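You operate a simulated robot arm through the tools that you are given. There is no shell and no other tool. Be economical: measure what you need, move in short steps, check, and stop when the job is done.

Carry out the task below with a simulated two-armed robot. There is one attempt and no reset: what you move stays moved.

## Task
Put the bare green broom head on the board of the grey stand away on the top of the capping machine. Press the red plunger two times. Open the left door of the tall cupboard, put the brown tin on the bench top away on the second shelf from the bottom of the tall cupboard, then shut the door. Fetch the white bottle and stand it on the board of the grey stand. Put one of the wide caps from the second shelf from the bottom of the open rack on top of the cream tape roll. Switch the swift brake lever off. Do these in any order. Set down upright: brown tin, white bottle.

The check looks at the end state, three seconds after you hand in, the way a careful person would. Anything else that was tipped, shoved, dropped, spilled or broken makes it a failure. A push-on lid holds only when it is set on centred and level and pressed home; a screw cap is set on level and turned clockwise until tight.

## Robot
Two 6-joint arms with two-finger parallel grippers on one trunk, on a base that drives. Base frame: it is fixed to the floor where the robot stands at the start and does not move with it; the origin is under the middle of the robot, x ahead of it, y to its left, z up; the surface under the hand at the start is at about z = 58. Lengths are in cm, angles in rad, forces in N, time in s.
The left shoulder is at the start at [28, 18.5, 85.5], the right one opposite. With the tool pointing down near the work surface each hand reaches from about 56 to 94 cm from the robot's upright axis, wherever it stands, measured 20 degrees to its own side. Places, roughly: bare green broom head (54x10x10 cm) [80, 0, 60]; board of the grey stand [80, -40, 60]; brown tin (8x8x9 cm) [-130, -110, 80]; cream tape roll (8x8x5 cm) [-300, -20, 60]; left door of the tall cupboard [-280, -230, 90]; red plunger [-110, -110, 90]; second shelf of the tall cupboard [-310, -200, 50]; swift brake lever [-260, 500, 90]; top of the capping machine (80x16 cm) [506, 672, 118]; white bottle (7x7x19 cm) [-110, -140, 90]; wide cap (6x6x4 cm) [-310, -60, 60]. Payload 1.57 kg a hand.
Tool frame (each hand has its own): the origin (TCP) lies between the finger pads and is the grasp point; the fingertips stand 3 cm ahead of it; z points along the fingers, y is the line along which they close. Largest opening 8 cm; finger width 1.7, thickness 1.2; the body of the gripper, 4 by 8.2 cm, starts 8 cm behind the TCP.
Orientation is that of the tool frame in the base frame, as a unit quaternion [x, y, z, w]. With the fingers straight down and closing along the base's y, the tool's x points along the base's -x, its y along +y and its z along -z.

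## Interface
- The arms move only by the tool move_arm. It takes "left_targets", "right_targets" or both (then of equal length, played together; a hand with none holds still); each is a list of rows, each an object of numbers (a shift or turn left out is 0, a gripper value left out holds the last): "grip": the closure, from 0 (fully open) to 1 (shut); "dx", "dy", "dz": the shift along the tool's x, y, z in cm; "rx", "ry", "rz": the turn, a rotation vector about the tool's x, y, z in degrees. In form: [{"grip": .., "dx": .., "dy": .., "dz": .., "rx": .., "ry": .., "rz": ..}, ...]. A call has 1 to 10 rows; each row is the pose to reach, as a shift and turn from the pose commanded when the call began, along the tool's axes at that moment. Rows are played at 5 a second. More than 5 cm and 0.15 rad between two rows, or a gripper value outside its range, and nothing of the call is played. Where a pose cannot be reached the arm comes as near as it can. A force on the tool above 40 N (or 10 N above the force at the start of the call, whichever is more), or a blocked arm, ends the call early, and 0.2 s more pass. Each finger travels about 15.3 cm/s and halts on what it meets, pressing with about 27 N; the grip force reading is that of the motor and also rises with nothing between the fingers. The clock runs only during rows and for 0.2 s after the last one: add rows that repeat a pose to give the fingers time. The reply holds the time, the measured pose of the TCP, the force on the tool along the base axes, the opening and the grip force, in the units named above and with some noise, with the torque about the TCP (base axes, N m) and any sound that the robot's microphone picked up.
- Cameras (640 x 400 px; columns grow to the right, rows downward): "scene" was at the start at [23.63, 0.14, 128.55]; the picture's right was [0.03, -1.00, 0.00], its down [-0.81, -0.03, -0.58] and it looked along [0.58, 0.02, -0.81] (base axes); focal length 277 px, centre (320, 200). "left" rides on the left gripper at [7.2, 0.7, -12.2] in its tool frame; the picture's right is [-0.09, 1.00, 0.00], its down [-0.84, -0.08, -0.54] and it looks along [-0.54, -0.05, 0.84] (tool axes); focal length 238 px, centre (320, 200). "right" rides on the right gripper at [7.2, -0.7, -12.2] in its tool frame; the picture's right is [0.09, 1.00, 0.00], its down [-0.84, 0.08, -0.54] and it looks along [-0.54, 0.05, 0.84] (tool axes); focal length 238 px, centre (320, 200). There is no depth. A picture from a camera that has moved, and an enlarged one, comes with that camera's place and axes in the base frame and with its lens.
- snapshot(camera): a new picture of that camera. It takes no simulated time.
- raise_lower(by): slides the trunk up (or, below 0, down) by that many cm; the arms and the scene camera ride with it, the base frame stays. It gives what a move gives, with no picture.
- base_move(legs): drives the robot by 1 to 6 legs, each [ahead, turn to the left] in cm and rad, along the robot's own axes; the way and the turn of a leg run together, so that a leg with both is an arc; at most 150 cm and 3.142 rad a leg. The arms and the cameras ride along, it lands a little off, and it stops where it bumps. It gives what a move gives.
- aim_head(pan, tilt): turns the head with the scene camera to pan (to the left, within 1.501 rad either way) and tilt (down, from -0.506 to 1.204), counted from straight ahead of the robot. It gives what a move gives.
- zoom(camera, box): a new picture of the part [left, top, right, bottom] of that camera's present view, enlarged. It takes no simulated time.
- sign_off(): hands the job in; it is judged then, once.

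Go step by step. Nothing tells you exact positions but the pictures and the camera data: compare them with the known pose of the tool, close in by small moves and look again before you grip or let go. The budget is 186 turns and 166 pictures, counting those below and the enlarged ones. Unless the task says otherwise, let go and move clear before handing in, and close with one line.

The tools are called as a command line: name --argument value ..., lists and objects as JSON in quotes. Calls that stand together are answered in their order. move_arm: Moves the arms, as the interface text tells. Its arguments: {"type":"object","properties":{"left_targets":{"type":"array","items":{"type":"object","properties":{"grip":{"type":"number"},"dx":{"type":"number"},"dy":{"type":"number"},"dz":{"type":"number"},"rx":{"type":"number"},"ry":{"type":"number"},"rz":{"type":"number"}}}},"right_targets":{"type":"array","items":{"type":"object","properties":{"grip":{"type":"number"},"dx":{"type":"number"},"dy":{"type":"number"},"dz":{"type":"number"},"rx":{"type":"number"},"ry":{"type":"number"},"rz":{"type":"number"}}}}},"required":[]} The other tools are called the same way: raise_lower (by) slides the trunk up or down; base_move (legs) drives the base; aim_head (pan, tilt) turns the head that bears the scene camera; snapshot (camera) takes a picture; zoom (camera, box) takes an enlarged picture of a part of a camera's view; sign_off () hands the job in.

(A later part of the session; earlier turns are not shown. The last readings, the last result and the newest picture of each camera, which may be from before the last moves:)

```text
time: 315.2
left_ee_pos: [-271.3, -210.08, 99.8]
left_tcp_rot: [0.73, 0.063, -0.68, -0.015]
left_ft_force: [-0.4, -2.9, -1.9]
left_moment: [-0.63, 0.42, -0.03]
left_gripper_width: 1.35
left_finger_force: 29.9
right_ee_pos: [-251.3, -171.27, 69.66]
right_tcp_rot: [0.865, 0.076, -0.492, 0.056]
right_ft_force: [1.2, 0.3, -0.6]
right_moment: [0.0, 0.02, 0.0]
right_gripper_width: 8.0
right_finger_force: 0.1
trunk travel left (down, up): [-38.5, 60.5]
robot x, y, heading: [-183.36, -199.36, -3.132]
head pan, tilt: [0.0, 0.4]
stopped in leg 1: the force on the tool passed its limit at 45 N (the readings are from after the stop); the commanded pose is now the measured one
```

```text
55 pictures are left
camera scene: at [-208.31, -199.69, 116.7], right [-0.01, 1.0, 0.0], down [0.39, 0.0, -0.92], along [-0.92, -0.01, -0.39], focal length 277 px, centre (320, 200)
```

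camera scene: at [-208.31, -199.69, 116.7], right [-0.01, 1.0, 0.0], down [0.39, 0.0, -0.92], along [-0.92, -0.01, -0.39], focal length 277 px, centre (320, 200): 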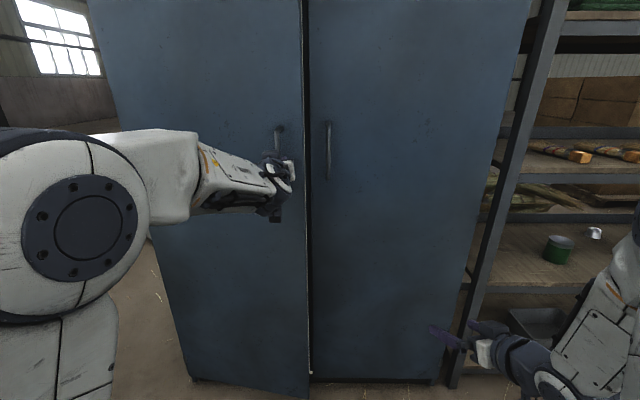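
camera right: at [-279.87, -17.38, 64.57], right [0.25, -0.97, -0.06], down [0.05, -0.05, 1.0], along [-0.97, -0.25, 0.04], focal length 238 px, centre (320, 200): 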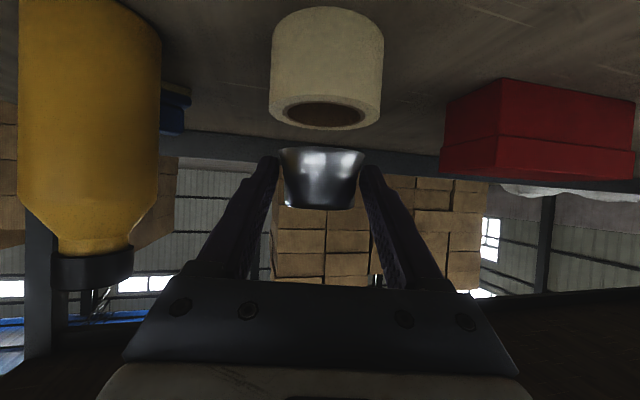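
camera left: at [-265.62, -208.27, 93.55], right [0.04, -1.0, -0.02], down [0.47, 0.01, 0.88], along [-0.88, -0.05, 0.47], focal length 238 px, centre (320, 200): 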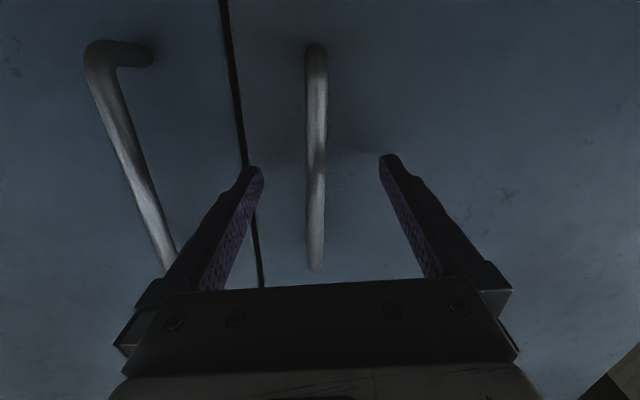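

The door comes open. I continue in steps: shifting the hand left and turning with the door while the base backs.

move_arm --left_targets '[{"dy": 0.5, "rx": 5}, {"dy": 0.9, "rx": 9}]'

base_move --legs '[[-6, 0]]'

move_arm --left_targets '[{"dy": 1, "rx": 4}, {"dy": 1.8, "rx": 8}]'

base_move --legs '[[-6, 0]]'

move_arm --left_targets '[{"dy": 1, "rx": 4}, {"dy": 2.2, "rx": 8}]'

base_move --legs '[[-6, 0]]'

snapshot --camera "scene"

```text
time: 315.9
left_ee_pos: [-271.22, -210.11, 99.75]
left_tcp_rot: [0.73, 0.021, -0.68, -0.067]
left_ft_force: [-7.8, -29.3, -13.1]
left_moment: [-0.51, 0.21, 0.06]
left_gripper_width: 1.39
left_finger_force: 30.2
left hand out of reach, approached as far as the arm can: row 2
right_ee_pos: [-251.18, -171.49, 69.71]
right_tcp_rot: [0.865, 0.076, -0.493, 0.055]
right_ft_force: [0.3, -0.2, -0.6]
right_moment: [0.02, 0.01, -0.02]
right_gripper_width: 7.98
right_finger_force: 0.0
trunk travel left (down, up): [-38.5, 60.5]
robot x, y, heading: [-183.46, -199.24, -3.129]
head pan, tilt: [0.0, 0.4]
```

```text
time: 316.6
left_ee_pos: [-270.69, -210.17, 99.85]
left_tcp_rot: [0.73, 0.023, -0.681, -0.064]
left_ft_force: [-1.3, -3.1, -2.8]
left_moment: [-0.56, 0.48, -0.01]
left_gripper_width: 1.39
left_finger_force: 30.2
right_ee_pos: [-250.74, -171.38, 69.71]
right_tcp_rot: [0.865, 0.076, -0.493, 0.055]
right_ft_force: [-0.6, 0.2, 0.5]
right_moment: [0.03, -0.01, 0.0]
right_gripper_width: 8.01
right_finger_force: 0.0
trunk travel left (down, up): [-38.5, 60.5]
robot x, y, heading: [-183.01, -199.36, -3.122]
head pan, tilt: [0.0, 0.4]
stopped in leg 1: the force on the tool passed its limit at 49 N (the readings are from after the stop); the commanded pose is now the measured one
```

```text
time: 317.2
left_ee_pos: [-270.68, -210.25, 99.82]
left_tcp_rot: [0.73, 0.024, -0.68, -0.065]
left_ft_force: [-1.1, -5.7, -3.2]
left_moment: [-0.61, -0.04, 0.01]
left_gripper_width: 1.39
left_finger_force: 30.3
left hand out of reach, approached as far as the arm can: row 1, 2
right_ee_pos: [-250.65, -171.38, 69.69]
right_tcp_rot: [0.865, 0.077, -0.492, 0.056]
right_ft_force: [0.1, -1.4, -0.8]
right_moment: [-0.04, 0.03, 0.0]
right_gripper_width: 7.97
right_finger_force: 0.1
trunk travel left (down, up): [-38.5, 60.5]
robot x, y, heading: [-182.46, -199.15, -3.122]
head pan, tilt: [0.0, 0.4]
```

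```text
time: 318.1
left_ee_pos: [-267.36, -211.15, 99.79]
left_tcp_rot: [0.728, 0.031, -0.682, -0.06]
left_ft_force: [0.1, -1.9, -1.6]
left_moment: [-0.53, 0.35, 0.01]
left_gripper_width: 1.39
left_finger_force: 30.4
right_ee_pos: [-247.33, -171.56, 69.74]
right_tcp_rot: [0.865, 0.078, -0.493, 0.057]
right_ft_force: [0.1, -0.2, -0.1]
right_moment: [0.02, -0.03, -0.02]
right_gripper_width: 7.99
right_finger_force: 0.0
trunk travel left (down, up): [-38.5, 60.5]
robot x, y, heading: [-179.77, -199.42, -3.125]
head pan, tilt: [0.0, 0.4]
stopped in leg 1: the force on the tool passed its limit at 55 N (the readings are from after the stop); the commanded pose is now the measured one
```

```text
time: 318.7
left_ee_pos: [-267.35, -211.19, 99.9]
left_tcp_rot: [0.728, 0.031, -0.682, -0.062]
left_ft_force: [-0.6, -2.0, -2.2]
left_moment: [-0.62, 0.22, -0.02]
left_gripper_width: 1.4
left_finger_force: 30.4
left hand out of reach, approached as far as the arm can: row 1, 2
right_ee_pos: [-247.26, -171.49, 69.72]
right_tcp_rot: [0.864, 0.078, -0.494, 0.056]
right_ft_force: [-0.7, 0.3, 0.1]
right_moment: [-0.02, -0.01, 0.02]
right_gripper_width: 8.01
right_finger_force: 0.1
trunk travel left (down, up): [-38.5, 60.5]
robot x, y, heading: [-179.24, -199.33, -3.122]
head pan, tilt: [0.0, 0.4]
```

```text
time: 319.5
left_ee_pos: [-264.71, -212.41, 99.94]
left_tcp_rot: [0.727, 0.041, -0.683, -0.055]
left_ft_force: [-1.0, -1.6, -1.8]
left_moment: [-0.58, 0.35, -0.02]
left_gripper_width: 1.4
left_finger_force: 30.4
right_ee_pos: [-244.6, -171.65, 69.82]
right_tcp_rot: [0.864, 0.079, -0.493, 0.057]
right_ft_force: [0.5, -0.5, -0.7]
right_moment: [-0.02, 0.02, 0.01]
right_gripper_width: 8.01
right_finger_force: 0.1
trunk travel left (down, up): [-38.5, 60.5]
robot x, y, heading: [-176.86, -199.37, -3.121]
head pan, tilt: [0.0, 0.4]
stopped in leg 1: the force on the tool passed its limit at 51 N (the readings are from after the stop); the commanded pose is now the measured one
```

```text
54 pictures are left
camera scene: at [-201.5, -199.88, 116.7], right [-0.02, 1.0, 0.0], down [0.39, 0.01, -0.92], along [-0.92, -0.02, -0.39], focal length 277 px, centre (320, 200)
```

scene: 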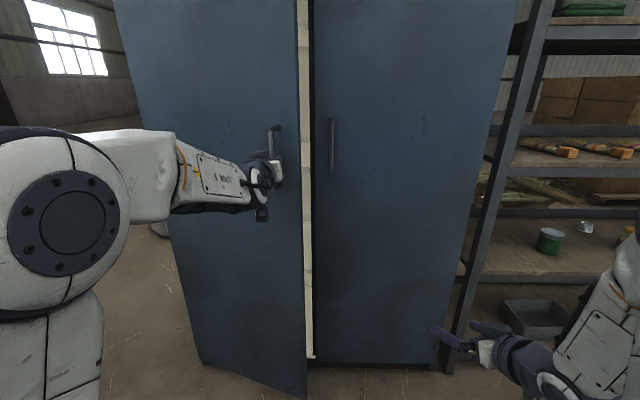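

The door is ~20° open. Turning the base slightly left while backing carries the hand along the door's arc; I do that in small legs.

base_move --legs '[[-4.6, 0.033], [-4.2, 0.042], [-3.3, 0.046]]'

base_move --legs '[[-3.2, 0.06], [-2, 0.058]]'

snapshot --camera "scene"

```text
time: 321.4
left_ee_pos: [-250.31, -222.19, 99.96]
left_tcp_rot: [0.722, 0.085, -0.686, -0.015]
left_ft_force: [-18.7, -16.4, -0.8]
left_moment: [-0.6, 0.03, 0.08]
left_gripper_width: 1.4
left_finger_force: 30.9
right_ee_pos: [-235.28, -179.27, 69.81]
right_tcp_rot: [0.859, 0.131, -0.488, 0.086]
right_ft_force: [0.3, 0.7, -0.5]
right_moment: [0.0, 0.01, -0.01]
right_gripper_width: 8.0
right_finger_force: 0.1
trunk travel left (down, up): [-38.5, 60.5]
robot x, y, heading: [-164.49, -198.49, -3.0]
head pan, tilt: [0.0, 0.4]
```

```text
time: 322.7
left_ee_pos: [-241.65, -230.97, 99.89]
left_tcp_rot: [0.716, 0.128, -0.686, 0.027]
left_ft_force: [-11.9, -6.5, -2.0]
left_moment: [-0.59, 0.12, 0.07]
left_gripper_width: 1.43
left_finger_force: 30.7
right_ee_pos: [-231.99, -186.78, 69.67]
right_tcp_rot: [0.849, 0.182, -0.482, 0.116]
right_ft_force: [0.7, -0.5, -0.2]
right_moment: [-0.02, 0.0, 0.0]
right_gripper_width: 7.99
right_finger_force: 0.1
trunk travel left (down, up): [-38.5, 60.5]
robot x, y, heading: [-159.39, -197.39, -2.878]
head pan, tilt: [0.0, 0.4]
```

```text
53 pictures are left
camera scene: at [-183.37, -203.97, 116.68], right [-0.26, 0.97, 0.0], down [0.38, 0.1, -0.92], along [-0.89, -0.24, -0.39], focal length 277 px, centre (320, 200)
```

scene: 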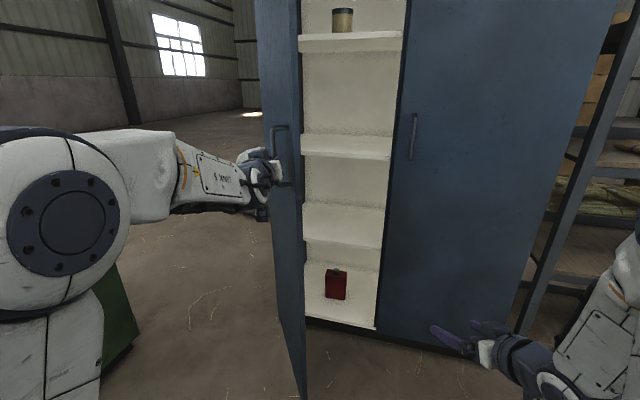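

The door is about 57° open and the shelves show: the second from the bottom is empty at z≈50. I swing the door further by turning the base.

base_move --legs '[[0, 0.075], [1, 0.08]]'

snapshot --camera "scene"

```text
time: 324.0
left_ee_pos: [-236.22, -243.77, 99.93]
left_tcp_rot: [0.704, 0.184, -0.681, 0.08]
left_ft_force: [-5.4, -1.3, -2.2]
left_moment: [-0.44, -0.28, -0.04]
left_gripper_width: 1.37
left_finger_force: 30.7
right_ee_pos: [-233.63, -198.55, 69.67]
right_tcp_rot: [0.832, 0.248, -0.472, 0.154]
right_ft_force: [0.2, 0.5, 0.3]
right_moment: [-0.03, 0.01, 0.02]
right_gripper_width: 8.0
right_finger_force: 0.1
trunk travel left (down, up): [-38.5, 60.5]
robot x, y, heading: [-160.34, -197.71, -2.722]
head pan, tilt: [0.0, 0.4]
```

```text
52 pictures are left
camera scene: at [-182.96, -208.05, 116.69], right [-0.41, 0.91, 0.0], down [0.36, 0.16, -0.92], along [-0.84, -0.38, -0.39], focal length 277 px, centre (320, 200)
```

scene: 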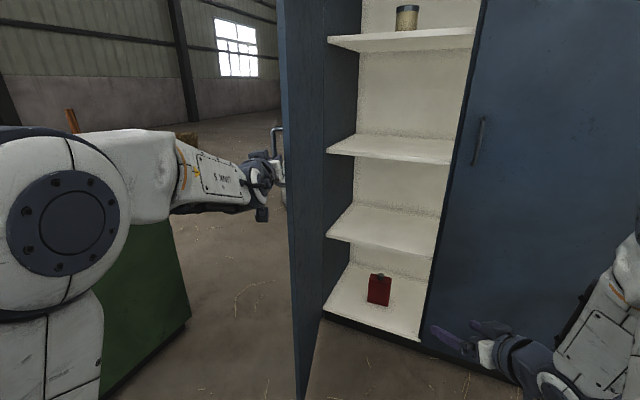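

The door stands ~80° open. I let go of the handle, back off a little, raise the trunk, and move to the south end of the bench facing it.

move_arm --left_targets '[{"grip": 0.5}, {"grip": 0}, {"grip": 0}]'

base_move --legs '[[-6.5, 0]]'

base_move --legs '[[0, -0.7]]'

base_move --legs '[[-40, 0]]'

raise_lower --by 40

aim_head --pan -0.8 --tilt 0.7

snapshot --camera "scene"

```text
time: 324.8
left_ee_pos: [-236.38, -243.8, 99.94]
left_tcp_rot: [0.704, 0.183, -0.681, 0.079]
left_ft_force: [0.0, 0.5, 1.1]
left_moment: [-0.01, -0.01, -0.01]
left_gripper_width: 7.99
left_finger_force: 0.0
right_ee_pos: [-233.67, -198.64, 69.73]
right_tcp_rot: [0.832, 0.248, -0.472, 0.154]
right_ft_force: [1.1, 0.0, 0.6]
right_moment: [-0.01, -0.02, 0.03]
right_gripper_width: 8.0
right_finger_force: 0.1
trunk travel left (down, up): [-38.5, 60.5]
robot x, y, heading: [-160.32, -197.79, -2.73]
head pan, tilt: [0.0, 0.4]
```

```text
time: 325.8
left_ee_pos: [-230.35, -241.14, 99.98]
left_tcp_rot: [0.704, 0.184, -0.681, 0.08]
left_ft_force: [0.4, -0.1, -0.7]
left_moment: [0.03, -0.03, 0.03]
left_gripper_width: 8.0
left_finger_force: 0.0
right_ee_pos: [-227.56, -195.79, 69.85]
right_tcp_rot: [0.832, 0.249, -0.472, 0.154]
right_ft_force: [0.3, 0.1, 0.0]
right_moment: [-0.06, 0.01, 0.02]
right_gripper_width: 8.0
right_finger_force: 0.0
trunk travel left (down, up): [-38.5, 60.5]
robot x, y, heading: [-154.16, -194.98, -2.718]
head pan, tilt: [0.0, 0.4]
```

```text
time: 328.1
left_ee_pos: [-242.33, -182.02, 99.87]
left_tcp_rot: [0.725, -0.066, -0.668, -0.156]
left_ft_force: [-0.7, 0.2, 0.8]
left_moment: [0.03, -0.01, 0.0]
left_gripper_width: 7.99
left_finger_force: 0.0
right_ee_pos: [-211.22, -148.93, 69.75]
right_tcp_rot: [0.867, -0.049, -0.496, -0.015]
right_ft_force: [0.3, 0.0, -0.5]
right_moment: [0.02, 0.01, 0.04]
right_gripper_width: 8.0
right_finger_force: 0.0
trunk travel left (down, up): [-38.5, 60.5]
robot x, y, heading: [-154.17, -195.36, 2.869]
head pan, tilt: [0.0, 0.4]
```

```text
time: 330.6
left_ee_pos: [-203.24, -192.33, 99.99]
left_tcp_rot: [0.724, -0.069, -0.668, -0.158]
left_ft_force: [-0.7, 0.2, 0.4]
left_moment: [-0.02, 0.0, 0.01]
left_gripper_width: 8.0
left_finger_force: 0.1
right_ee_pos: [-172.01, -159.52, 69.71]
right_tcp_rot: [0.867, -0.052, -0.496, -0.017]
right_ft_force: [-0.6, -0.3, -0.1]
right_moment: [0.01, 0.01, 0.0]
right_gripper_width: 8.01
right_finger_force: 0.0
trunk travel left (down, up): [-38.5, 60.5]
robot x, y, heading: [-114.96, -206.14, 2.859]
head pan, tilt: [0.0, 0.4]
```

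```text
time: 334.4
left_ee_pos: [-203.33, -192.44, 139.89]
left_tcp_rot: [0.725, -0.068, -0.667, -0.158]
left_ft_force: [-1.2, 0.3, -0.4]
left_moment: [0.01, -0.02, 0.02]
left_gripper_width: 8.02
left_finger_force: 0.0
right_ee_pos: [-172.04, -159.5, 109.81]
right_tcp_rot: [0.866, -0.053, -0.497, -0.018]
right_ft_force: [0.7, 0.8, -0.7]
right_moment: [0.01, -0.01, 0.01]
right_gripper_width: 7.98
right_finger_force: 0.0
trunk travel left (down, up): [-78.5, 20.5]
robot x, y, heading: [-115.33, -205.91, 2.865]
head pan, tilt: [0.0, 0.4]
```

```text
time: 335.5
left_ee_pos: [-203.25, -192.43, 139.85]
left_tcp_rot: [0.724, -0.069, -0.667, -0.159]
left_ft_force: [0.4, -0.2, 1.2]
left_moment: [-0.02, -0.03, -0.01]
left_gripper_width: 8.0
left_finger_force: 0.1
right_ee_pos: [-172.05, -159.42, 109.8]
right_tcp_rot: [0.866, -0.051, -0.497, -0.017]
right_ft_force: [0.0, -1.5, 0.1]
right_moment: [0.02, 0.02, 0.0]
right_gripper_width: 7.99
right_finger_force: 0.0
trunk travel left (down, up): [-78.5, 20.5]
robot x, y, heading: [-115.22, -206.03, 2.854]
head pan, tilt: [-0.799, 0.7]
```

```text
51 pictures are left
camera scene: at [-134.27, -194.2, 154.02], right [0.88, 0.47, 0.0], down [0.3, -0.57, -0.77], along [-0.36, 0.67, -0.64], focal length 277 px, centre (320, 200)
```

scene: 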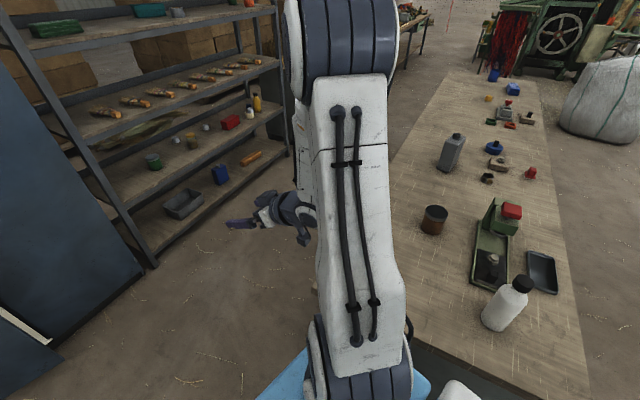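

From the bench's south end I see the white bottle (-110,-138), the green press with red plunger (-110,-102) and the brown tin (-133,-106). I turn to face them.

base_move --legs '[[0, -1.285]]'

aim_head --pan 0.0 --tilt 0.8

snapshot --camera "scene"

```text
time: 339.1
left_ee_pos: [-126.31, -117.68, 139.94]
left_tcp_rot: [0.538, -0.49, -0.439, -0.527]
left_ft_force: [0.5, 0.2, -0.8]
left_moment: [0.02, -0.02, 0.01]
left_gripper_width: 8.0
left_finger_force: 0.1
right_ee_pos: [-86.14, -138.58, 109.67]
right_tcp_rot: [0.661, -0.563, -0.386, -0.313]
right_ft_force: [0.2, 0.1, -0.5]
right_moment: [-0.02, 0.02, 0.01]
right_gripper_width: 7.98
right_finger_force: 0.0
trunk travel left (down, up): [-78.5, 20.5]
robot x, y, heading: [-115.14, -206.01, 1.572]
head pan, tilt: [-0.799, 0.7]
```

```text
time: 340.2
left_ee_pos: [-126.28, -117.61, 139.91]
left_tcp_rot: [0.537, -0.491, -0.438, -0.528]
left_ft_force: [-0.6, 0.7, -0.4]
left_moment: [0.01, 0.02, 0.01]
left_gripper_width: 8.0
left_finger_force: 0.1
right_ee_pos: [-86.21, -138.52, 109.72]
right_tcp_rot: [0.661, -0.563, -0.386, -0.313]
right_ft_force: [0.4, -0.4, 0.4]
right_moment: [-0.04, 0.03, -0.03]
right_gripper_width: 8.03
right_finger_force: 0.0
trunk travel left (down, up): [-78.5, 20.5]
robot x, y, heading: [-115.44, -206.02, 1.571]
head pan, tilt: [0.0, 0.799]
```

```text
50 pictures are left
camera scene: at [-114.79, -182.05, 153.19], right [1.0, 0.0, 0.0], down [0.0, -0.72, -0.7], along [0.0, 0.7, -0.72], focal length 277 px, centre (320, 200)
```

scene: 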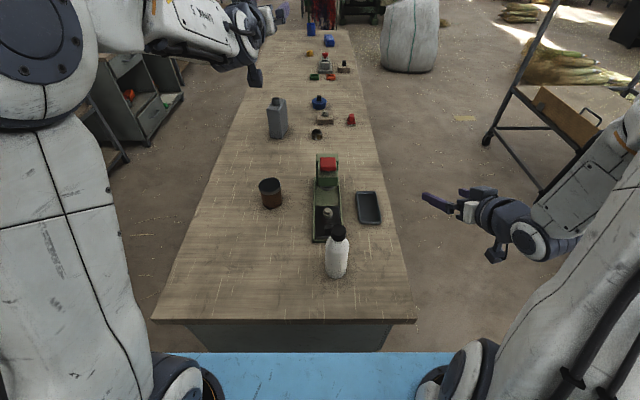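

I bring both hands to point straight down again at a safe height.

move_arm --left_targets '[{"dx": 2.2, "dz": -0.8, "ry": 8.5}, {"dx": 4.4, "dz": -1.6, "ry": 17}, {"dx": 6.6, "dz": -2.4, "ry": 25.5}, {"dx": 8.8, "dz": -3.2, "ry": 34}, {"dx": 11, "dz": -4, "ry": 42.5}, {"dx": 13.2, "dz": -4.8, "ry": 51}, {"dx": 15.4, "dz": -5.6, "ry": 59.5}, {"dx": 17.6, "dz": -6.4, "ry": 68}, {"dx": 19.8, "dz": -7.2, "ry": 76.5}, {"dx": 22, "dz": -8, "ry": 84}]' --right_targets '[{"ry": 6}, {"ry": 12}, {"ry": 18}, {"ry": 24}, {"ry": 30}, {"ry": 36}, {"ry": 42}, {"ry": 48}, {"ry": 54}, {"ry": 60}]'

base_move --legs '[[17, 0]]'

snapshot --camera "left"

snapshot --camera "scene"

```text
time: 342.4
left_ee_pos: [-123.57, -127.12, 118.62]
left_tcp_rot: [-0.692, 0.718, -0.035, 0.063]
left_ft_force: [-0.7, 0.4, -0.7]
left_moment: [0.05, -0.02, -0.01]
left_gripper_width: 8.03
left_finger_force: 0.1
left hand out of reach, approached as far as the arm can: row 2, 3, 4
right_ee_pos: [-85.64, -139.29, 108.62]
right_tcp_rot: [0.76, -0.639, -0.104, -0.055]
right_ft_force: [-0.7, -1.3, -0.4]
right_moment: [0.05, -0.01, -0.01]
right_gripper_width: 7.99
right_finger_force: 0.0
right hand out of reach, approached as far as the arm can: row 8, 9, 10
trunk travel left (down, up): [-78.5, 20.5]
robot x, y, heading: [-115.36, -205.97, 1.566]
head pan, tilt: [0.0, 0.799]
```

```text
time: 343.9
left_ee_pos: [-123.66, -109.86, 118.56]
left_tcp_rot: [-0.692, 0.718, -0.034, 0.063]
left_ft_force: [-0.8, -0.2, -0.2]
left_moment: [0.0, 0.0, 0.0]
left_gripper_width: 8.02
left_finger_force: 0.1
right_ee_pos: [-85.67, -121.94, 108.56]
right_tcp_rot: [0.76, -0.639, -0.103, -0.055]
right_ft_force: [-0.8, 0.0, 0.9]
right_moment: [0.02, 0.0, 0.0]
right_gripper_width: 8.0
right_finger_force: 0.1
trunk travel left (down, up): [-78.5, 20.5]
robot x, y, heading: [-114.67, -188.47, 1.566]
head pan, tilt: [0.0, 0.799]
```

```text
49 pictures are left
camera left: at [-126.31, -117.42, 130.16], right [-0.98, 0.13, -0.13], down [0.03, 0.81, 0.58], along [0.18, 0.57, -0.8], focal length 238 px, centre (320, 200)
```

left: 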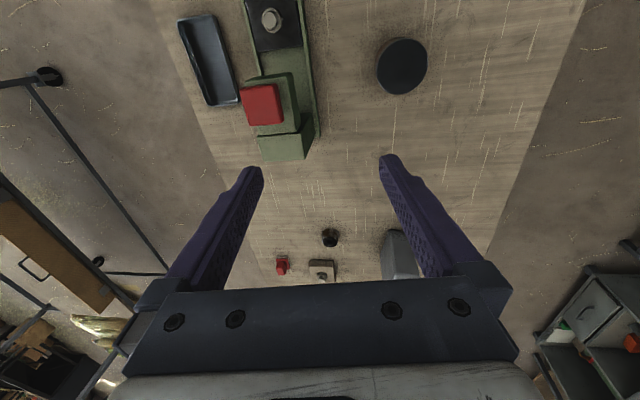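

```text
48 pictures are left
camera scene: at [-114.76, -164.69, 153.19], right [1.0, 0.0, 0.0], down [0.0, -0.72, -0.7], along [0.0, 0.7, -0.72], focal length 277 px, centre (320, 200)
```

scene: 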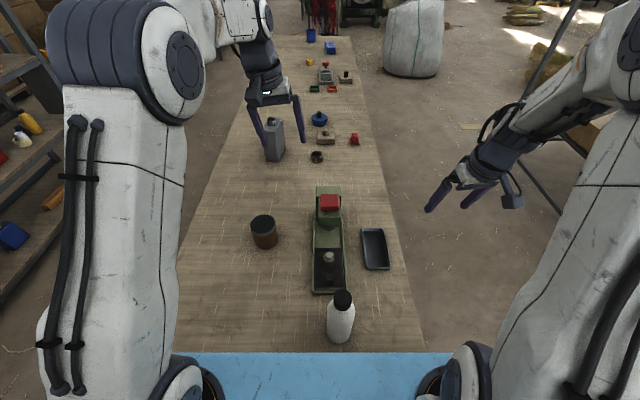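

Triangulated: plunger top (-112.2,-110.3,96), tin (-132.3,-111.6, top 88). I bring the closed left fingers upright above the plunger.

move_arm --left_targets '[{"grip": 1, "dx": 0.1, "dy": -1.8, "dz": 3.8, "rx": -2, "ry": 0.6}, {"dx": 0.3, "dy": -3.6, "dz": 7.6, "rx": -4, "ry": 1.2}, {"dx": 0.5, "dy": -5.4, "dz": 11.4, "rx": -6, "ry": 1.8}, {"dx": 0.6, "dy": -7.2, "dz": 15.2, "rx": -7.9, "ry": 2.4}, {"dx": 0.8, "dy": -9, "dz": 18, "rx": -7.9, "ry": 2.4}, {"dx": 0.8, "dy": -9, "dz": 18, "rx": -7.9, "ry": 2.4}]'

snapshot --camera "left"

zoom --camera "scene" --box '[230, 130, 430, 300]'

```text
time: 345.3
left_ee_pos: [-112.23, -110.05, 101.8]
left_tcp_rot: [-0.694, 0.72, 0.001, 0.001]
left_ft_force: [0.0, -0.3, 0.1]
left_moment: [0.0, -0.02, 0.04]
left_gripper_width: 0.0
left_finger_force: 21.5
right_ee_pos: [-85.66, -121.91, 108.57]
right_tcp_rot: [0.76, -0.639, -0.104, -0.055]
right_ft_force: [0.1, 0.4, -0.1]
right_moment: [-0.01, 0.06, 0.01]
right_gripper_width: 8.01
right_finger_force: 0.0
trunk travel left (down, up): [-78.5, 20.5]
robot x, y, heading: [-115.24, -188.38, 1.567]
head pan, tilt: [0.0, 0.799]
```

```text
47 pictures are left
camera left: at [-113.25, -117.26, 113.82], right [-0.99, 0.13, 0.0], down [0.11, 0.83, 0.54], along [0.07, 0.54, -0.84], focal length 238 px, centre (320, 200)
```

left: 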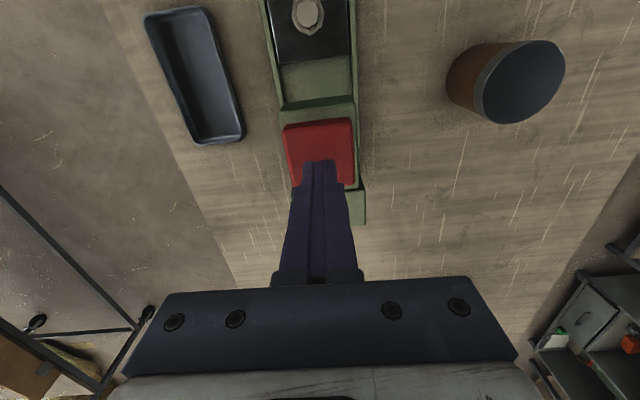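

```text
2.35 times, centred on (330, 215) of scene
camera zoom: at [-114.74, -164.63, 153.19], right [1.0, 0.0, 0.0], down [0.0, -0.72, -0.7], along [0.0, 0.7, -0.72], focal length 652 px, centre (296, 165)
```

zoom: 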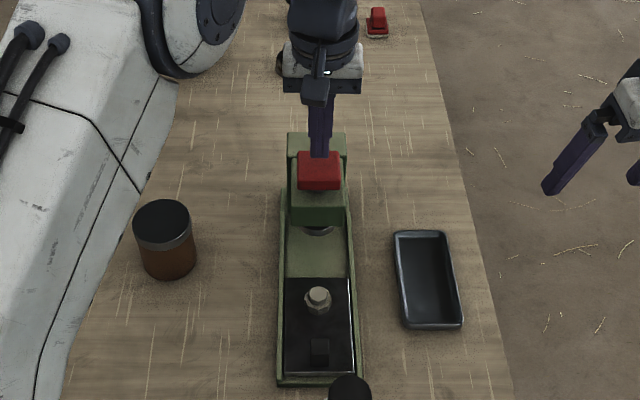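

The fingers stand over the red plunger. I press down slowly to feel the stop.

move_arm --left_targets '[{"dz": 1.5}, {"dz": 2.5}, {"dz": 3.5}, {"dz": 4.5}, {"dz": 5.5}, {"dz": 6.5}]'

zoom --camera "scene" --box '[280, 160, 380, 240]'

```text
time: 346.4
left_ee_pos: [-112.14, -109.97, 98.39]
left_tcp_rot: [-0.694, 0.72, 0.004, 0.006]
left_ft_force: [-1.6, -7.1, 17.0]
left_moment: [-0.35, 0.12, 0.03]
left_gripper_width: 0.0
left_finger_force: 21.3
right_ee_pos: [-85.73, -121.97, 108.6]
right_tcp_rot: [0.76, -0.639, -0.104, -0.055]
right_ft_force: [-0.8, 0.5, -0.6]
right_moment: [0.02, 0.0, 0.0]
right_gripper_width: 8.0
right_finger_force: 0.0
trunk travel left (down, up): [-78.5, 20.5]
robot x, y, heading: [-115.14, -188.54, 1.569]
head pan, tilt: [0.0, 0.799]
heard: click
stopped in row 5 (left hand): the force on the tool passed its limit at 49 N (the readings are from after the stop); the commanded pose is now the measured one
```

```text
5.00 times, centred on (330, 200) of scene
camera zoom: at [-114.78, -164.8, 153.23], right [1.0, 0.0, 0.0], down [0.0, -0.72, -0.7], along [0.0, 0.7, -0.72], focal length 1385 px, centre (270, 200)
```

zoom: 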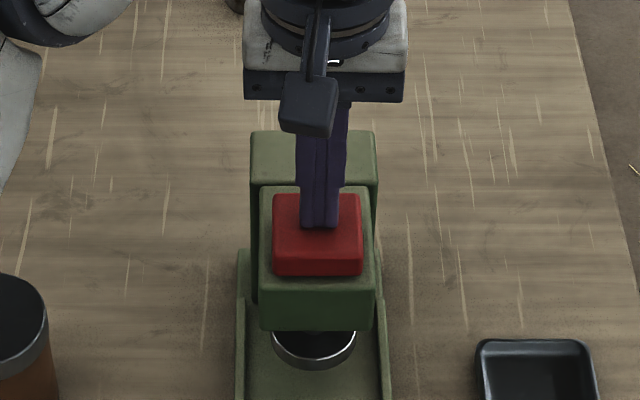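

A click was heard: one press. I lift fully off and press a second time.

move_arm --left_targets '[{"dz": -2}, {"dz": -4}, {"dz": -4}, {"dz": -4}]'

move_arm --left_targets '[{"dz": 1.5}, {"dz": 2.5}, {"dz": 3.5}, {"dz": 4.5}, {"dz": 5.5}, {"dz": 6.5}]'

```text
time: 347.4
left_ee_pos: [-112.32, -110.03, 102.0]
left_tcp_rot: [-0.694, 0.72, 0.003, 0.004]
left_ft_force: [0.8, 0.1, -0.7]
left_moment: [-0.01, 0.02, -0.01]
left_gripper_width: 0.01
left_finger_force: 21.3
right_ee_pos: [-85.75, -121.82, 108.48]
right_tcp_rot: [0.76, -0.64, -0.104, -0.055]
right_ft_force: [-0.6, -0.2, -0.4]
right_moment: [0.02, 0.02, 0.01]
right_gripper_width: 7.99
right_finger_force: 0.0
trunk travel left (down, up): [-78.5, 20.5]
robot x, y, heading: [-115.25, -188.81, 1.57]
head pan, tilt: [0.0, 0.799]
```

```text
time: 348.4
left_ee_pos: [-112.15, -109.82, 98.36]
left_tcp_rot: [-0.695, 0.719, 0.004, 0.009]
left_ft_force: [-2.7, -8.1, 17.4]
left_moment: [-0.34, 0.18, 0.05]
left_gripper_width: 0.0
left_finger_force: 22.0
right_ee_pos: [-85.82, -122.03, 108.75]
right_tcp_rot: [0.76, -0.639, -0.104, -0.055]
right_ft_force: [0.3, 0.0, -0.4]
right_moment: [0.04, 0.0, -0.01]
right_gripper_width: 7.99
right_finger_force: 0.0
trunk travel left (down, up): [-78.5, 20.5]
robot x, y, heading: [-114.98, -188.55, 1.569]
head pan, tilt: [0.0, 0.799]
heard: click
stopped in row 5 (left hand): the force on the tool passed its limit at 50 N (the readings are from after the stop); the commanded pose is now the measured one
```

Second click heard. Since the tin must go under a shelf, I will grip it from the side with the hand pitched ~35°. I lift off the plunger and bring the left hand behind the tin.

move_arm --left_targets '[{"dz": -3}, {"dz": -6, "grip": 0}, {"dx": 1.6, "dy": 2.5, "dz": -6, "ry": -6.9}, {"dx": 3.3, "dy": 5, "dz": -5, "ry": -13.8}, {"dx": 4.9, "dy": 7.4, "dz": -4, "ry": -20.7}, {"dx": 6.6, "dy": 9.9, "dz": -3, "ry": -27.6}, {"dx": 8.2, "dy": 12.3, "dz": -1, "ry": -34.5}, {"dx": 9.9, "dy": 14.8, "dz": 1.5, "ry": -41.4}, {"dx": 11.5, "dy": 17.3, "dz": 4, "ry": -48.3}, {"dx": 13.1, "dy": 19.7, "dz": 6, "ry": -55}]'

snapshot --camera "left"

zoom --camera "scene" --box '[190, 150, 390, 310]'

```text
time: 350.6
left_ee_pos: [-128.88, -115.78, 96.46]
left_tcp_rot: [-0.609, 0.659, 0.346, 0.275]
left_ft_force: [-0.3, -0.5, -0.1]
left_moment: [-0.02, 0.04, 0.01]
left_gripper_width: 8.02
left_finger_force: 0.1
left hand out of reach, approached as far as the arm can: row 6, 7, 8, 9, 10
right_ee_pos: [-85.77, -121.82, 108.69]
right_tcp_rot: [0.76, -0.639, -0.104, -0.055]
right_ft_force: [0.2, 0.1, 0.9]
right_moment: [0.0, 0.0, 0.04]
right_gripper_width: 7.96
right_finger_force: 0.0
trunk travel left (down, up): [-78.5, 20.5]
robot x, y, heading: [-115.14, -188.71, 1.568]
head pan, tilt: [0.0, 0.799]
```

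```text
44 pictures are left
camera left: at [-129.71, -129.81, 98.21], right [-0.98, 0.08, 0.19], down [0.2, 0.08, 0.98], along [0.06, 0.99, -0.1], focal length 238 px, centre (320, 200)
```

left: 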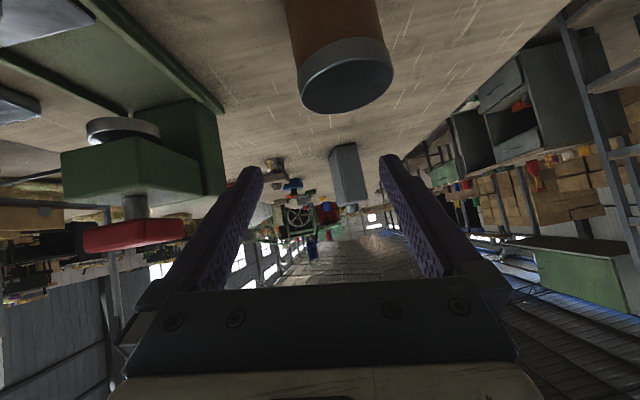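

```text
2.50 times, centred on (290, 230) of scene
camera zoom: at [-114.79, -164.68, 153.2], right [1.0, 0.0, 0.0], down [0.0, -0.72, -0.7], along [0.0, 0.7, -0.72], focal length 692 px, centre (395, 125)
```

zoom: 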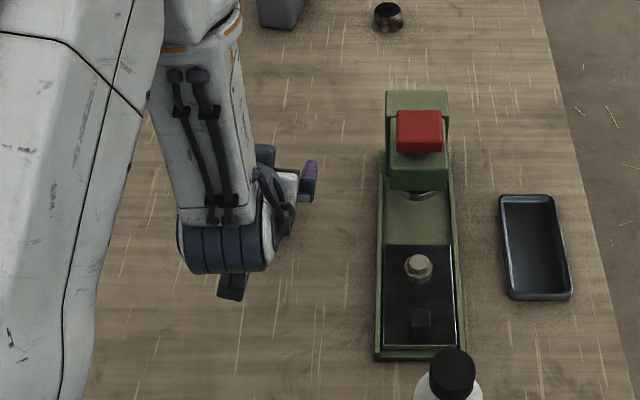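

The arm is too cramped at this distance. I back the robot 12 cm and lower the trunk 10 cm, then correct the hand's pose.

base_move --legs '[[-13, 0]]'

raise_lower --by -9

move_arm --left_targets '[{"rz": 3, "dz": 0}, {"rz": 6, "dz": 1}, {"rz": 9, "dz": 2}]'

snapshot --camera "left"

```text
time: 351.9
left_ee_pos: [-129.01, -128.6, 96.4]
left_tcp_rot: [-0.61, 0.658, 0.345, 0.274]
left_ft_force: [-0.3, 0.5, -0.4]
left_moment: [0.02, 0.02, 0.05]
left_gripper_width: 8.01
left_finger_force: 0.1
right_ee_pos: [-85.81, -134.72, 108.57]
right_tcp_rot: [0.761, -0.638, -0.104, -0.055]
right_ft_force: [0.8, -0.5, 0.0]
right_moment: [0.01, -0.01, 0.01]
right_gripper_width: 8.01
right_finger_force: 0.1
trunk travel left (down, up): [-78.5, 20.5]
robot x, y, heading: [-115.39, -201.63, 1.571]
head pan, tilt: [0.0, 0.799]
```

```text
time: 353.2
left_ee_pos: [-129.06, -128.67, 87.47]
left_tcp_rot: [-0.61, 0.659, 0.345, 0.275]
left_ft_force: [-0.5, -0.9, -0.8]
left_moment: [0.01, 0.01, 0.0]
left_gripper_width: 8.01
left_finger_force: 0.0
right_ee_pos: [-85.9, -134.78, 99.59]
right_tcp_rot: [0.761, -0.638, -0.105, -0.055]
right_ft_force: [0.6, -0.4, -0.2]
right_moment: [0.03, 0.02, 0.02]
right_gripper_width: 8.02
right_finger_force: 0.1
trunk travel left (down, up): [-69.5, 29.5]
robot x, y, heading: [-114.91, -201.15, 1.573]
head pan, tilt: [0.0, 0.799]
```

```text
time: 354.0
left_ee_pos: [-129.0, -127.15, 86.25]
left_tcp_rot: [-0.557, 0.703, 0.368, 0.245]
left_ft_force: [-0.3, 1.0, -0.9]
left_moment: [-0.01, -0.01, 0.02]
left_gripper_width: 8.02
left_finger_force: 0.1
right_ee_pos: [-85.84, -134.78, 99.56]
right_tcp_rot: [0.761, -0.638, -0.104, -0.055]
right_ft_force: [0.3, -0.2, 0.5]
right_moment: [0.01, -0.04, 0.01]
right_gripper_width: 7.99
right_finger_force: 0.0
trunk travel left (down, up): [-69.5, 29.5]
robot x, y, heading: [-114.9, -201.55, 1.573]
head pan, tilt: [0.0, 0.799]
```

```text
42 pictures are left
camera left: at [-130.88, -141.09, 88.26], right [-0.94, 0.17, 0.31], down [0.33, 0.07, 0.94], along [0.13, 0.98, -0.12], focal length 238 px, centre (320, 200)
```

left: 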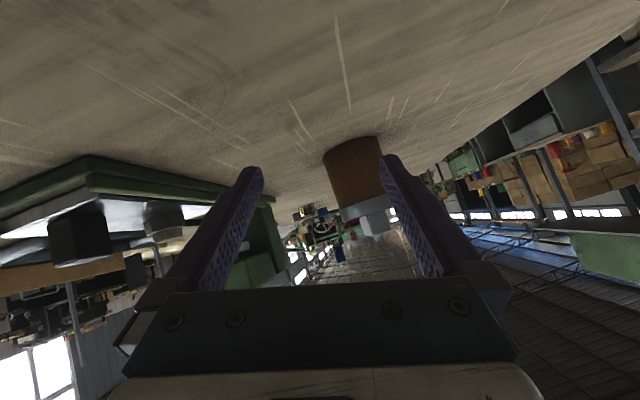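

I rolled the wrong way; I correct by -18° and come close in front of the tin to check the centring.

move_arm --left_targets '[{"rz": -6, "dx": -0.9, "dy": 1.2, "dz": 2}, {"rz": -12, "dx": -1.8, "dy": 2.4, "dz": 4.5}, {"rz": -18, "dx": -2.9, "dy": 3.6, "dz": 7.4}, {"rz": -18, "dx": -2.9, "dy": 3.6, "dz": 7.4}]'

snapshot --camera "left"

zoom --camera "scene" --box '[190, 150, 390, 310]'

```text
time: 355.0
left_ee_pos: [-131.49, -117.48, 85.67]
left_tcp_rot: [0.657, -0.614, -0.333, -0.282]
left_ft_force: [-0.2, 0.4, 0.0]
left_moment: [0.02, 0.01, -0.01]
left_gripper_width: 8.0
left_finger_force: 0.0
left hand out of reach, approached as far as the arm can: row 1, 2, 3, 4
right_ee_pos: [-85.88, -134.77, 99.58]
right_tcp_rot: [0.761, -0.638, -0.104, -0.055]
right_ft_force: [-0.3, 0.9, 0.6]
right_moment: [-0.01, 0.02, 0.04]
right_gripper_width: 7.99
right_finger_force: 0.1
trunk travel left (down, up): [-69.5, 29.5]
robot x, y, heading: [-115.2, -201.65, 1.566]
head pan, tilt: [0.0, 0.799]
```

```text
41 pictures are left
camera left: at [-131.03, -131.57, 87.53], right [-0.99, -0.03, 0.11], down [0.11, 0.1, 0.99], along [-0.04, 0.99, -0.1], focal length 238 px, centre (320, 200)
```

left: 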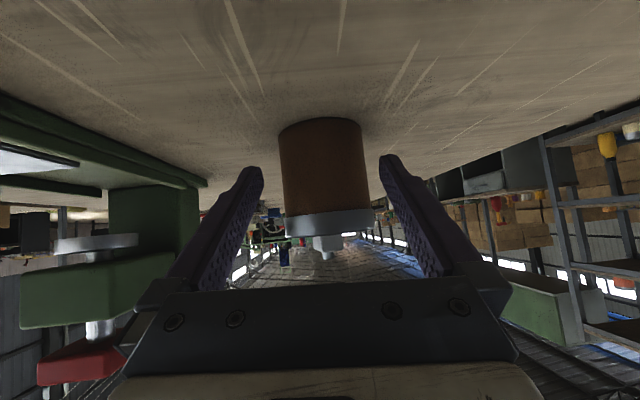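

```text
2.50 times, centred on (290, 230) of scene
camera zoom: at [-114.84, -177.59, 144.19], right [1.0, 0.0, 0.0], down [0.0, -0.72, -0.7], along [0.0, 0.7, -0.72], focal length 692 px, centre (395, 125)
```

zoom: 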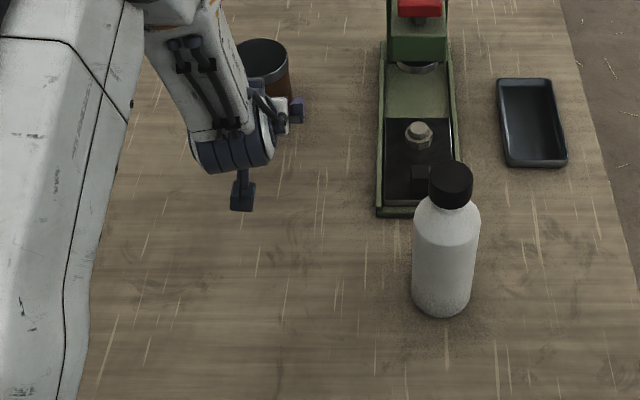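

The tin (≈7.5 cm wide) is at (-132.4,-111.5). I move in centred around it and close.

move_arm --left_targets '[{"dx": -0.8, "dy": 0.25, "dz": 1.8, "grip": 0}, {"dx": -1.7, "dy": 0.35, "dz": 3.7}, {"dx": -2.5, "dy": 0.35, "dz": 5.5}, {"dx": -2.5, "dy": 0.35, "dz": 5.5}]'

snapshot --camera "left"

```text
time: 356.0
left_ee_pos: [-131.22, -111.72, 84.33]
left_tcp_rot: [0.662, -0.606, -0.325, -0.299]
left_ft_force: [0.5, 0.0, -0.4]
left_moment: [-0.04, -0.01, 0.01]
left_gripper_width: 8.04
left_finger_force: 0.0
left hand out of reach, approached as far as the arm can: row 1, 2, 3, 4
right_ee_pos: [-85.81, -134.8, 99.54]
right_tcp_rot: [0.761, -0.638, -0.104, -0.055]
right_ft_force: [0.4, -0.1, 0.5]
right_moment: [-0.03, -0.03, -0.02]
right_gripper_width: 7.99
right_finger_force: 0.0
trunk travel left (down, up): [-69.5, 29.5]
robot x, y, heading: [-115.35, -201.59, 1.573]
head pan, tilt: [0.0, 0.799]
```

```text
39 pictures are left
camera left: at [-130.7, -125.73, 86.05], right [-1.0, -0.03, 0.07], down [0.07, 0.09, 0.99], along [-0.04, 1.0, -0.09], focal length 238 px, centre (320, 200)
```

left: 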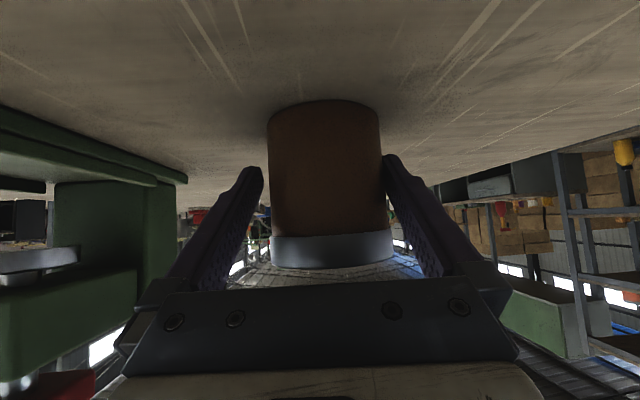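

The tin sits between the fingers with no contact force. I close the grip.

move_arm --left_targets '[{"grip": 0.1}, {"grip": 0.2}, {"grip": 0.5}, {"grip": 1}, {"grip": 1}]'

move_arm --left_targets '[{"dx": -2, "dz": -1.3}, {"dx": -4.5, "dz": -3.2}, {"dx": -6.5, "dz": -5}]'

snapshot --camera "left"

```text
time: 357.2
left_ee_pos: [-131.16, -111.68, 84.42]
left_tcp_rot: [0.663, -0.606, -0.325, -0.297]
left_ft_force: [-0.8, -0.9, 0.0]
left_moment: [0.03, -0.03, 0.05]
left_gripper_width: 7.13
left_finger_force: 27.3
right_ee_pos: [-85.86, -134.71, 99.66]
right_tcp_rot: [0.761, -0.638, -0.105, -0.056]
right_ft_force: [0.7, 0.0, -0.5]
right_moment: [0.0, -0.01, -0.01]
right_gripper_width: 8.0
right_finger_force: 0.1
trunk travel left (down, up): [-69.5, 29.5]
robot x, y, heading: [-115.16, -201.39, 1.568]
head pan, tilt: [0.0, 0.799]
```

```text
time: 358.0
left_ee_pos: [-131.24, -111.67, 92.73]
left_tcp_rot: [0.66, -0.608, -0.323, -0.3]
left_ft_force: [0.3, 0.0, -1.9]
left_moment: [-0.02, 0.03, -0.01]
left_gripper_width: 7.1
left_finger_force: 26.4
right_ee_pos: [-85.83, -134.71, 99.6]
right_tcp_rot: [0.761, -0.638, -0.105, -0.055]
right_ft_force: [-0.1, -1.2, 0.6]
right_moment: [0.01, -0.02, -0.03]
right_gripper_width: 8.01
right_finger_force: 0.1
trunk travel left (down, up): [-69.5, 29.5]
robot x, y, heading: [-115.61, -201.54, 1.57]
head pan, tilt: [0.0, 0.799]
```

```text
38 pictures are left
camera left: at [-130.83, -125.76, 94.28], right [-1.0, -0.02, 0.07], down [0.07, 0.09, 0.99], along [-0.03, 1.0, -0.09], focal length 238 px, centre (320, 200)
```

left: 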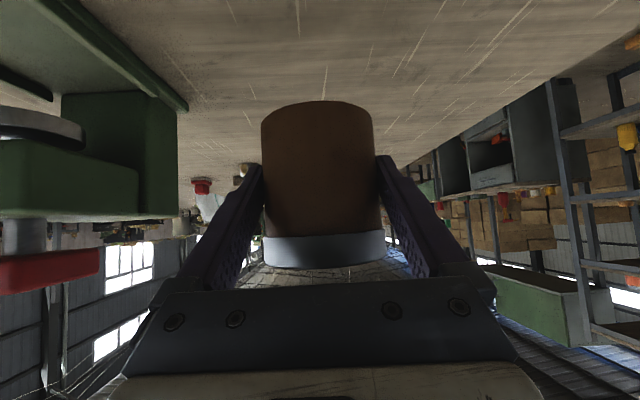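

The tin is held (7.1 cm). I raise the trunk, tuck the right hand in, turn west, and drive up toward the open cupboard.

raise_lower --by 13

move_arm --right_targets '[{"dx": 3}, {"dx": 6}, {"dx": 8}]'

base_move --legs '[[0, 1.53], [55, 0]]'

raise_lower --by -40

aim_head --pan 0.1 --tilt 0.5

snapshot --camera "scene"

```text
time: 359.6
left_ee_pos: [-131.27, -111.71, 105.56]
left_tcp_rot: [0.66, -0.608, -0.323, -0.301]
left_ft_force: [0.5, 0.0, -2.1]
left_moment: [-0.03, 0.03, 0.0]
left_gripper_width: 7.11
left_finger_force: 26.9
right_ee_pos: [-85.92, -134.73, 112.58]
right_tcp_rot: [0.761, -0.638, -0.104, -0.054]
right_ft_force: [1.5, -0.2, -0.3]
right_moment: [0.01, 0.02, 0.01]
right_gripper_width: 8.01
right_finger_force: 0.0
trunk travel left (down, up): [-82.5, 16.5]
robot x, y, heading: [-115.25, -201.45, 1.57]
head pan, tilt: [0.0, 0.799]
```

```text
time: 360.4
left_ee_pos: [-131.18, -111.62, 105.68]
left_tcp_rot: [0.66, -0.608, -0.323, -0.301]
left_ft_force: [1.4, 0.4, -2.2]
left_moment: [-0.05, 0.01, -0.02]
left_gripper_width: 7.09
left_finger_force: 26.7
right_ee_pos: [-84.49, -142.57, 110.88]
right_tcp_rot: [0.761, -0.638, -0.104, -0.056]
right_ft_force: [0.3, -0.2, 0.1]
right_moment: [0.04, 0.02, 0.0]
right_gripper_width: 8.0
right_finger_force: 0.0
trunk travel left (down, up): [-82.5, 16.5]
robot x, y, heading: [-115.33, -201.46, 1.57]
head pan, tilt: [0.0, 0.799]
```

```text
time: 367.2
left_ee_pos: [-260.19, -211.03, 105.65]
left_tcp_rot: [0.897, 0.016, -0.442, 0.006]
left_ft_force: [0.5, -0.3, -2.4]
left_moment: [0.0, -0.04, 0.06]
left_gripper_width: 7.1
left_finger_force: 26.5
right_ee_pos: [-227.41, -165.82, 110.89]
right_tcp_rot: [0.991, 0.064, -0.113, 0.032]
right_ft_force: [0.1, 0.3, -0.7]
right_moment: [0.0, 0.01, -0.01]
right_gripper_width: 8.03
right_finger_force: 0.0
trunk travel left (down, up): [-82.5, 16.5]
robot x, y, heading: [-169.53, -199.35, 3.094]
head pan, tilt: [0.0, 0.799]
```

```text
time: 371.1
left_ee_pos: [-260.27, -210.94, 65.7]
left_tcp_rot: [0.898, 0.016, -0.441, 0.005]
left_ft_force: [0.0, 0.4, -1.8]
left_moment: [0.05, -0.01, 0.0]
left_gripper_width: 7.12
left_finger_force: 26.5
right_ee_pos: [-227.29, -165.86, 70.79]
right_tcp_rot: [0.991, 0.065, -0.113, 0.032]
right_ft_force: [0.5, 0.6, 0.3]
right_moment: [-0.01, 0.0, 0.0]
right_gripper_width: 8.01
right_finger_force: 0.0
trunk travel left (down, up): [-42.5, 56.5]
robot x, y, heading: [-169.73, -199.31, 3.097]
head pan, tilt: [0.0, 0.799]
```

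```text
time: 371.9
left_ee_pos: [-260.17, -210.96, 65.64]
left_tcp_rot: [0.897, 0.016, -0.441, 0.005]
left_ft_force: [0.4, -1.0, -2.6]
left_moment: [0.0, -0.05, 0.01]
left_gripper_width: 7.1
left_finger_force: 26.7
right_ee_pos: [-227.28, -165.71, 70.81]
right_tcp_rot: [0.991, 0.065, -0.113, 0.032]
right_ft_force: [-0.2, -0.2, -0.9]
right_moment: [-0.02, 0.02, -0.03]
right_gripper_width: 8.0
right_finger_force: 0.0
trunk travel left (down, up): [-42.5, 56.5]
robot x, y, heading: [-169.76, -199.07, 3.092]
head pan, tilt: [0.099, 0.499]
```

```text
37 pictures are left
camera scene: at [-194.46, -198.96, 119.77], right [-0.05, 1.0, 0.0], down [0.48, 0.03, -0.88], along [-0.88, -0.05, -0.48], focal length 277 px, centre (320, 200)
```

scene: 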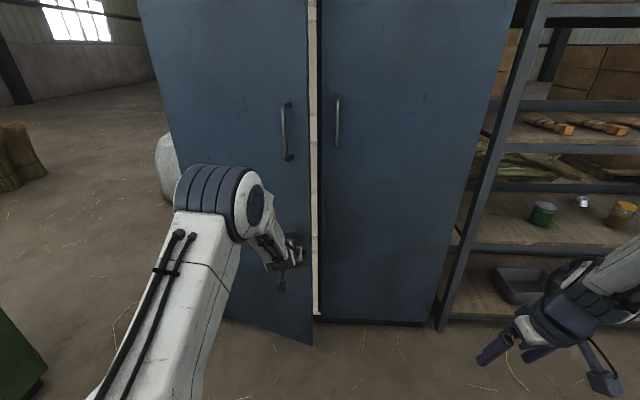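

The door has swung nearly shut (my hand must have swept its edge when I turned away). I can't open it with the tin in hand, so I take the tin back to the bench, then reopen the door.

raise_lower --by 40

base_move --legs '[[-55, 0], [0, -1.523]]'

raise_lower --by -18

aim_head --pan 0.0 --tilt 0.8

snapshot --camera "left"

```text
time: 375.7
left_ee_pos: [-260.23, -210.99, 105.62]
left_tcp_rot: [0.897, 0.016, -0.441, 0.005]
left_ft_force: [-0.3, -0.4, -2.8]
left_moment: [-0.03, -0.05, -0.02]
left_gripper_width: 7.07
left_finger_force: 26.9
right_ee_pos: [-227.38, -165.71, 110.84]
right_tcp_rot: [0.991, 0.064, -0.114, 0.032]
right_ft_force: [0.5, -0.1, -0.2]
right_moment: [0.0, -0.01, 0.03]
right_gripper_width: 8.02
right_finger_force: 0.0
trunk travel left (down, up): [-82.5, 16.5]
robot x, y, heading: [-169.72, -198.9, 3.094]
head pan, tilt: [0.099, 0.499]
```

```text
time: 382.4
left_ee_pos: [-136.95, -112.69, 105.61]
left_tcp_rot: [0.678, -0.588, -0.331, -0.29]
left_ft_force: [0.2, -0.7, -2.2]
left_moment: [-0.08, -0.02, -0.04]
left_gripper_width: 7.09
left_finger_force: 26.6
right_ee_pos: [-88.34, -140.51, 110.77]
right_tcp_rot: [0.781, -0.614, -0.105, -0.052]
right_ft_force: [0.7, -0.4, 0.3]
right_moment: [0.01, -0.02, 0.02]
right_gripper_width: 8.01
right_finger_force: 0.1
trunk travel left (down, up): [-82.5, 16.5]
robot x, y, heading: [-115.42, -201.6, 1.636]
head pan, tilt: [0.099, 0.499]
```

```text
time: 384.4
left_ee_pos: [-136.93, -112.7, 87.73]
left_tcp_rot: [0.679, -0.588, -0.332, -0.29]
left_ft_force: [-0.5, 0.4, -2.6]
left_moment: [-0.07, 0.0, 0.04]
left_gripper_width: 7.1
left_finger_force: 26.8
right_ee_pos: [-88.46, -140.52, 92.74]
right_tcp_rot: [0.781, -0.613, -0.106, -0.053]
right_ft_force: [0.6, 1.2, -0.9]
right_moment: [-0.01, -0.02, 0.0]
right_gripper_width: 8.02
right_finger_force: 0.1
trunk travel left (down, up): [-64.5, 34.5]
robot x, y, heading: [-115.04, -201.5, 1.632]
head pan, tilt: [0.099, 0.499]
```

```text
time: 385.2
left_ee_pos: [-136.83, -112.7, 87.7]
left_tcp_rot: [0.678, -0.588, -0.332, -0.29]
left_ft_force: [-0.1, 0.0, -3.4]
left_moment: [-0.07, -0.01, 0.01]
left_gripper_width: 7.11
left_finger_force: 27.2
right_ee_pos: [-88.4, -140.38, 92.87]
right_tcp_rot: [0.78, -0.614, -0.104, -0.053]
right_ft_force: [0.0, 0.1, 0.3]
right_moment: [0.03, -0.01, -0.01]
right_gripper_width: 8.01
right_finger_force: 0.1
trunk travel left (down, up): [-64.5, 34.5]
robot x, y, heading: [-115.01, -201.19, 1.632]
head pan, tilt: [0.0, 0.799]
```

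```text
36 pictures are left
camera left: at [-135.68, -126.71, 89.28], right [-0.99, -0.09, 0.07], down [0.06, 0.09, 0.99], along [-0.09, 0.99, -0.09], focal length 238 px, centre (320, 200)
```

left: 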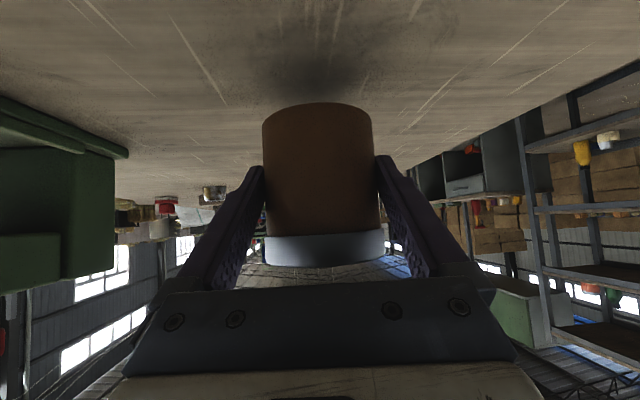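

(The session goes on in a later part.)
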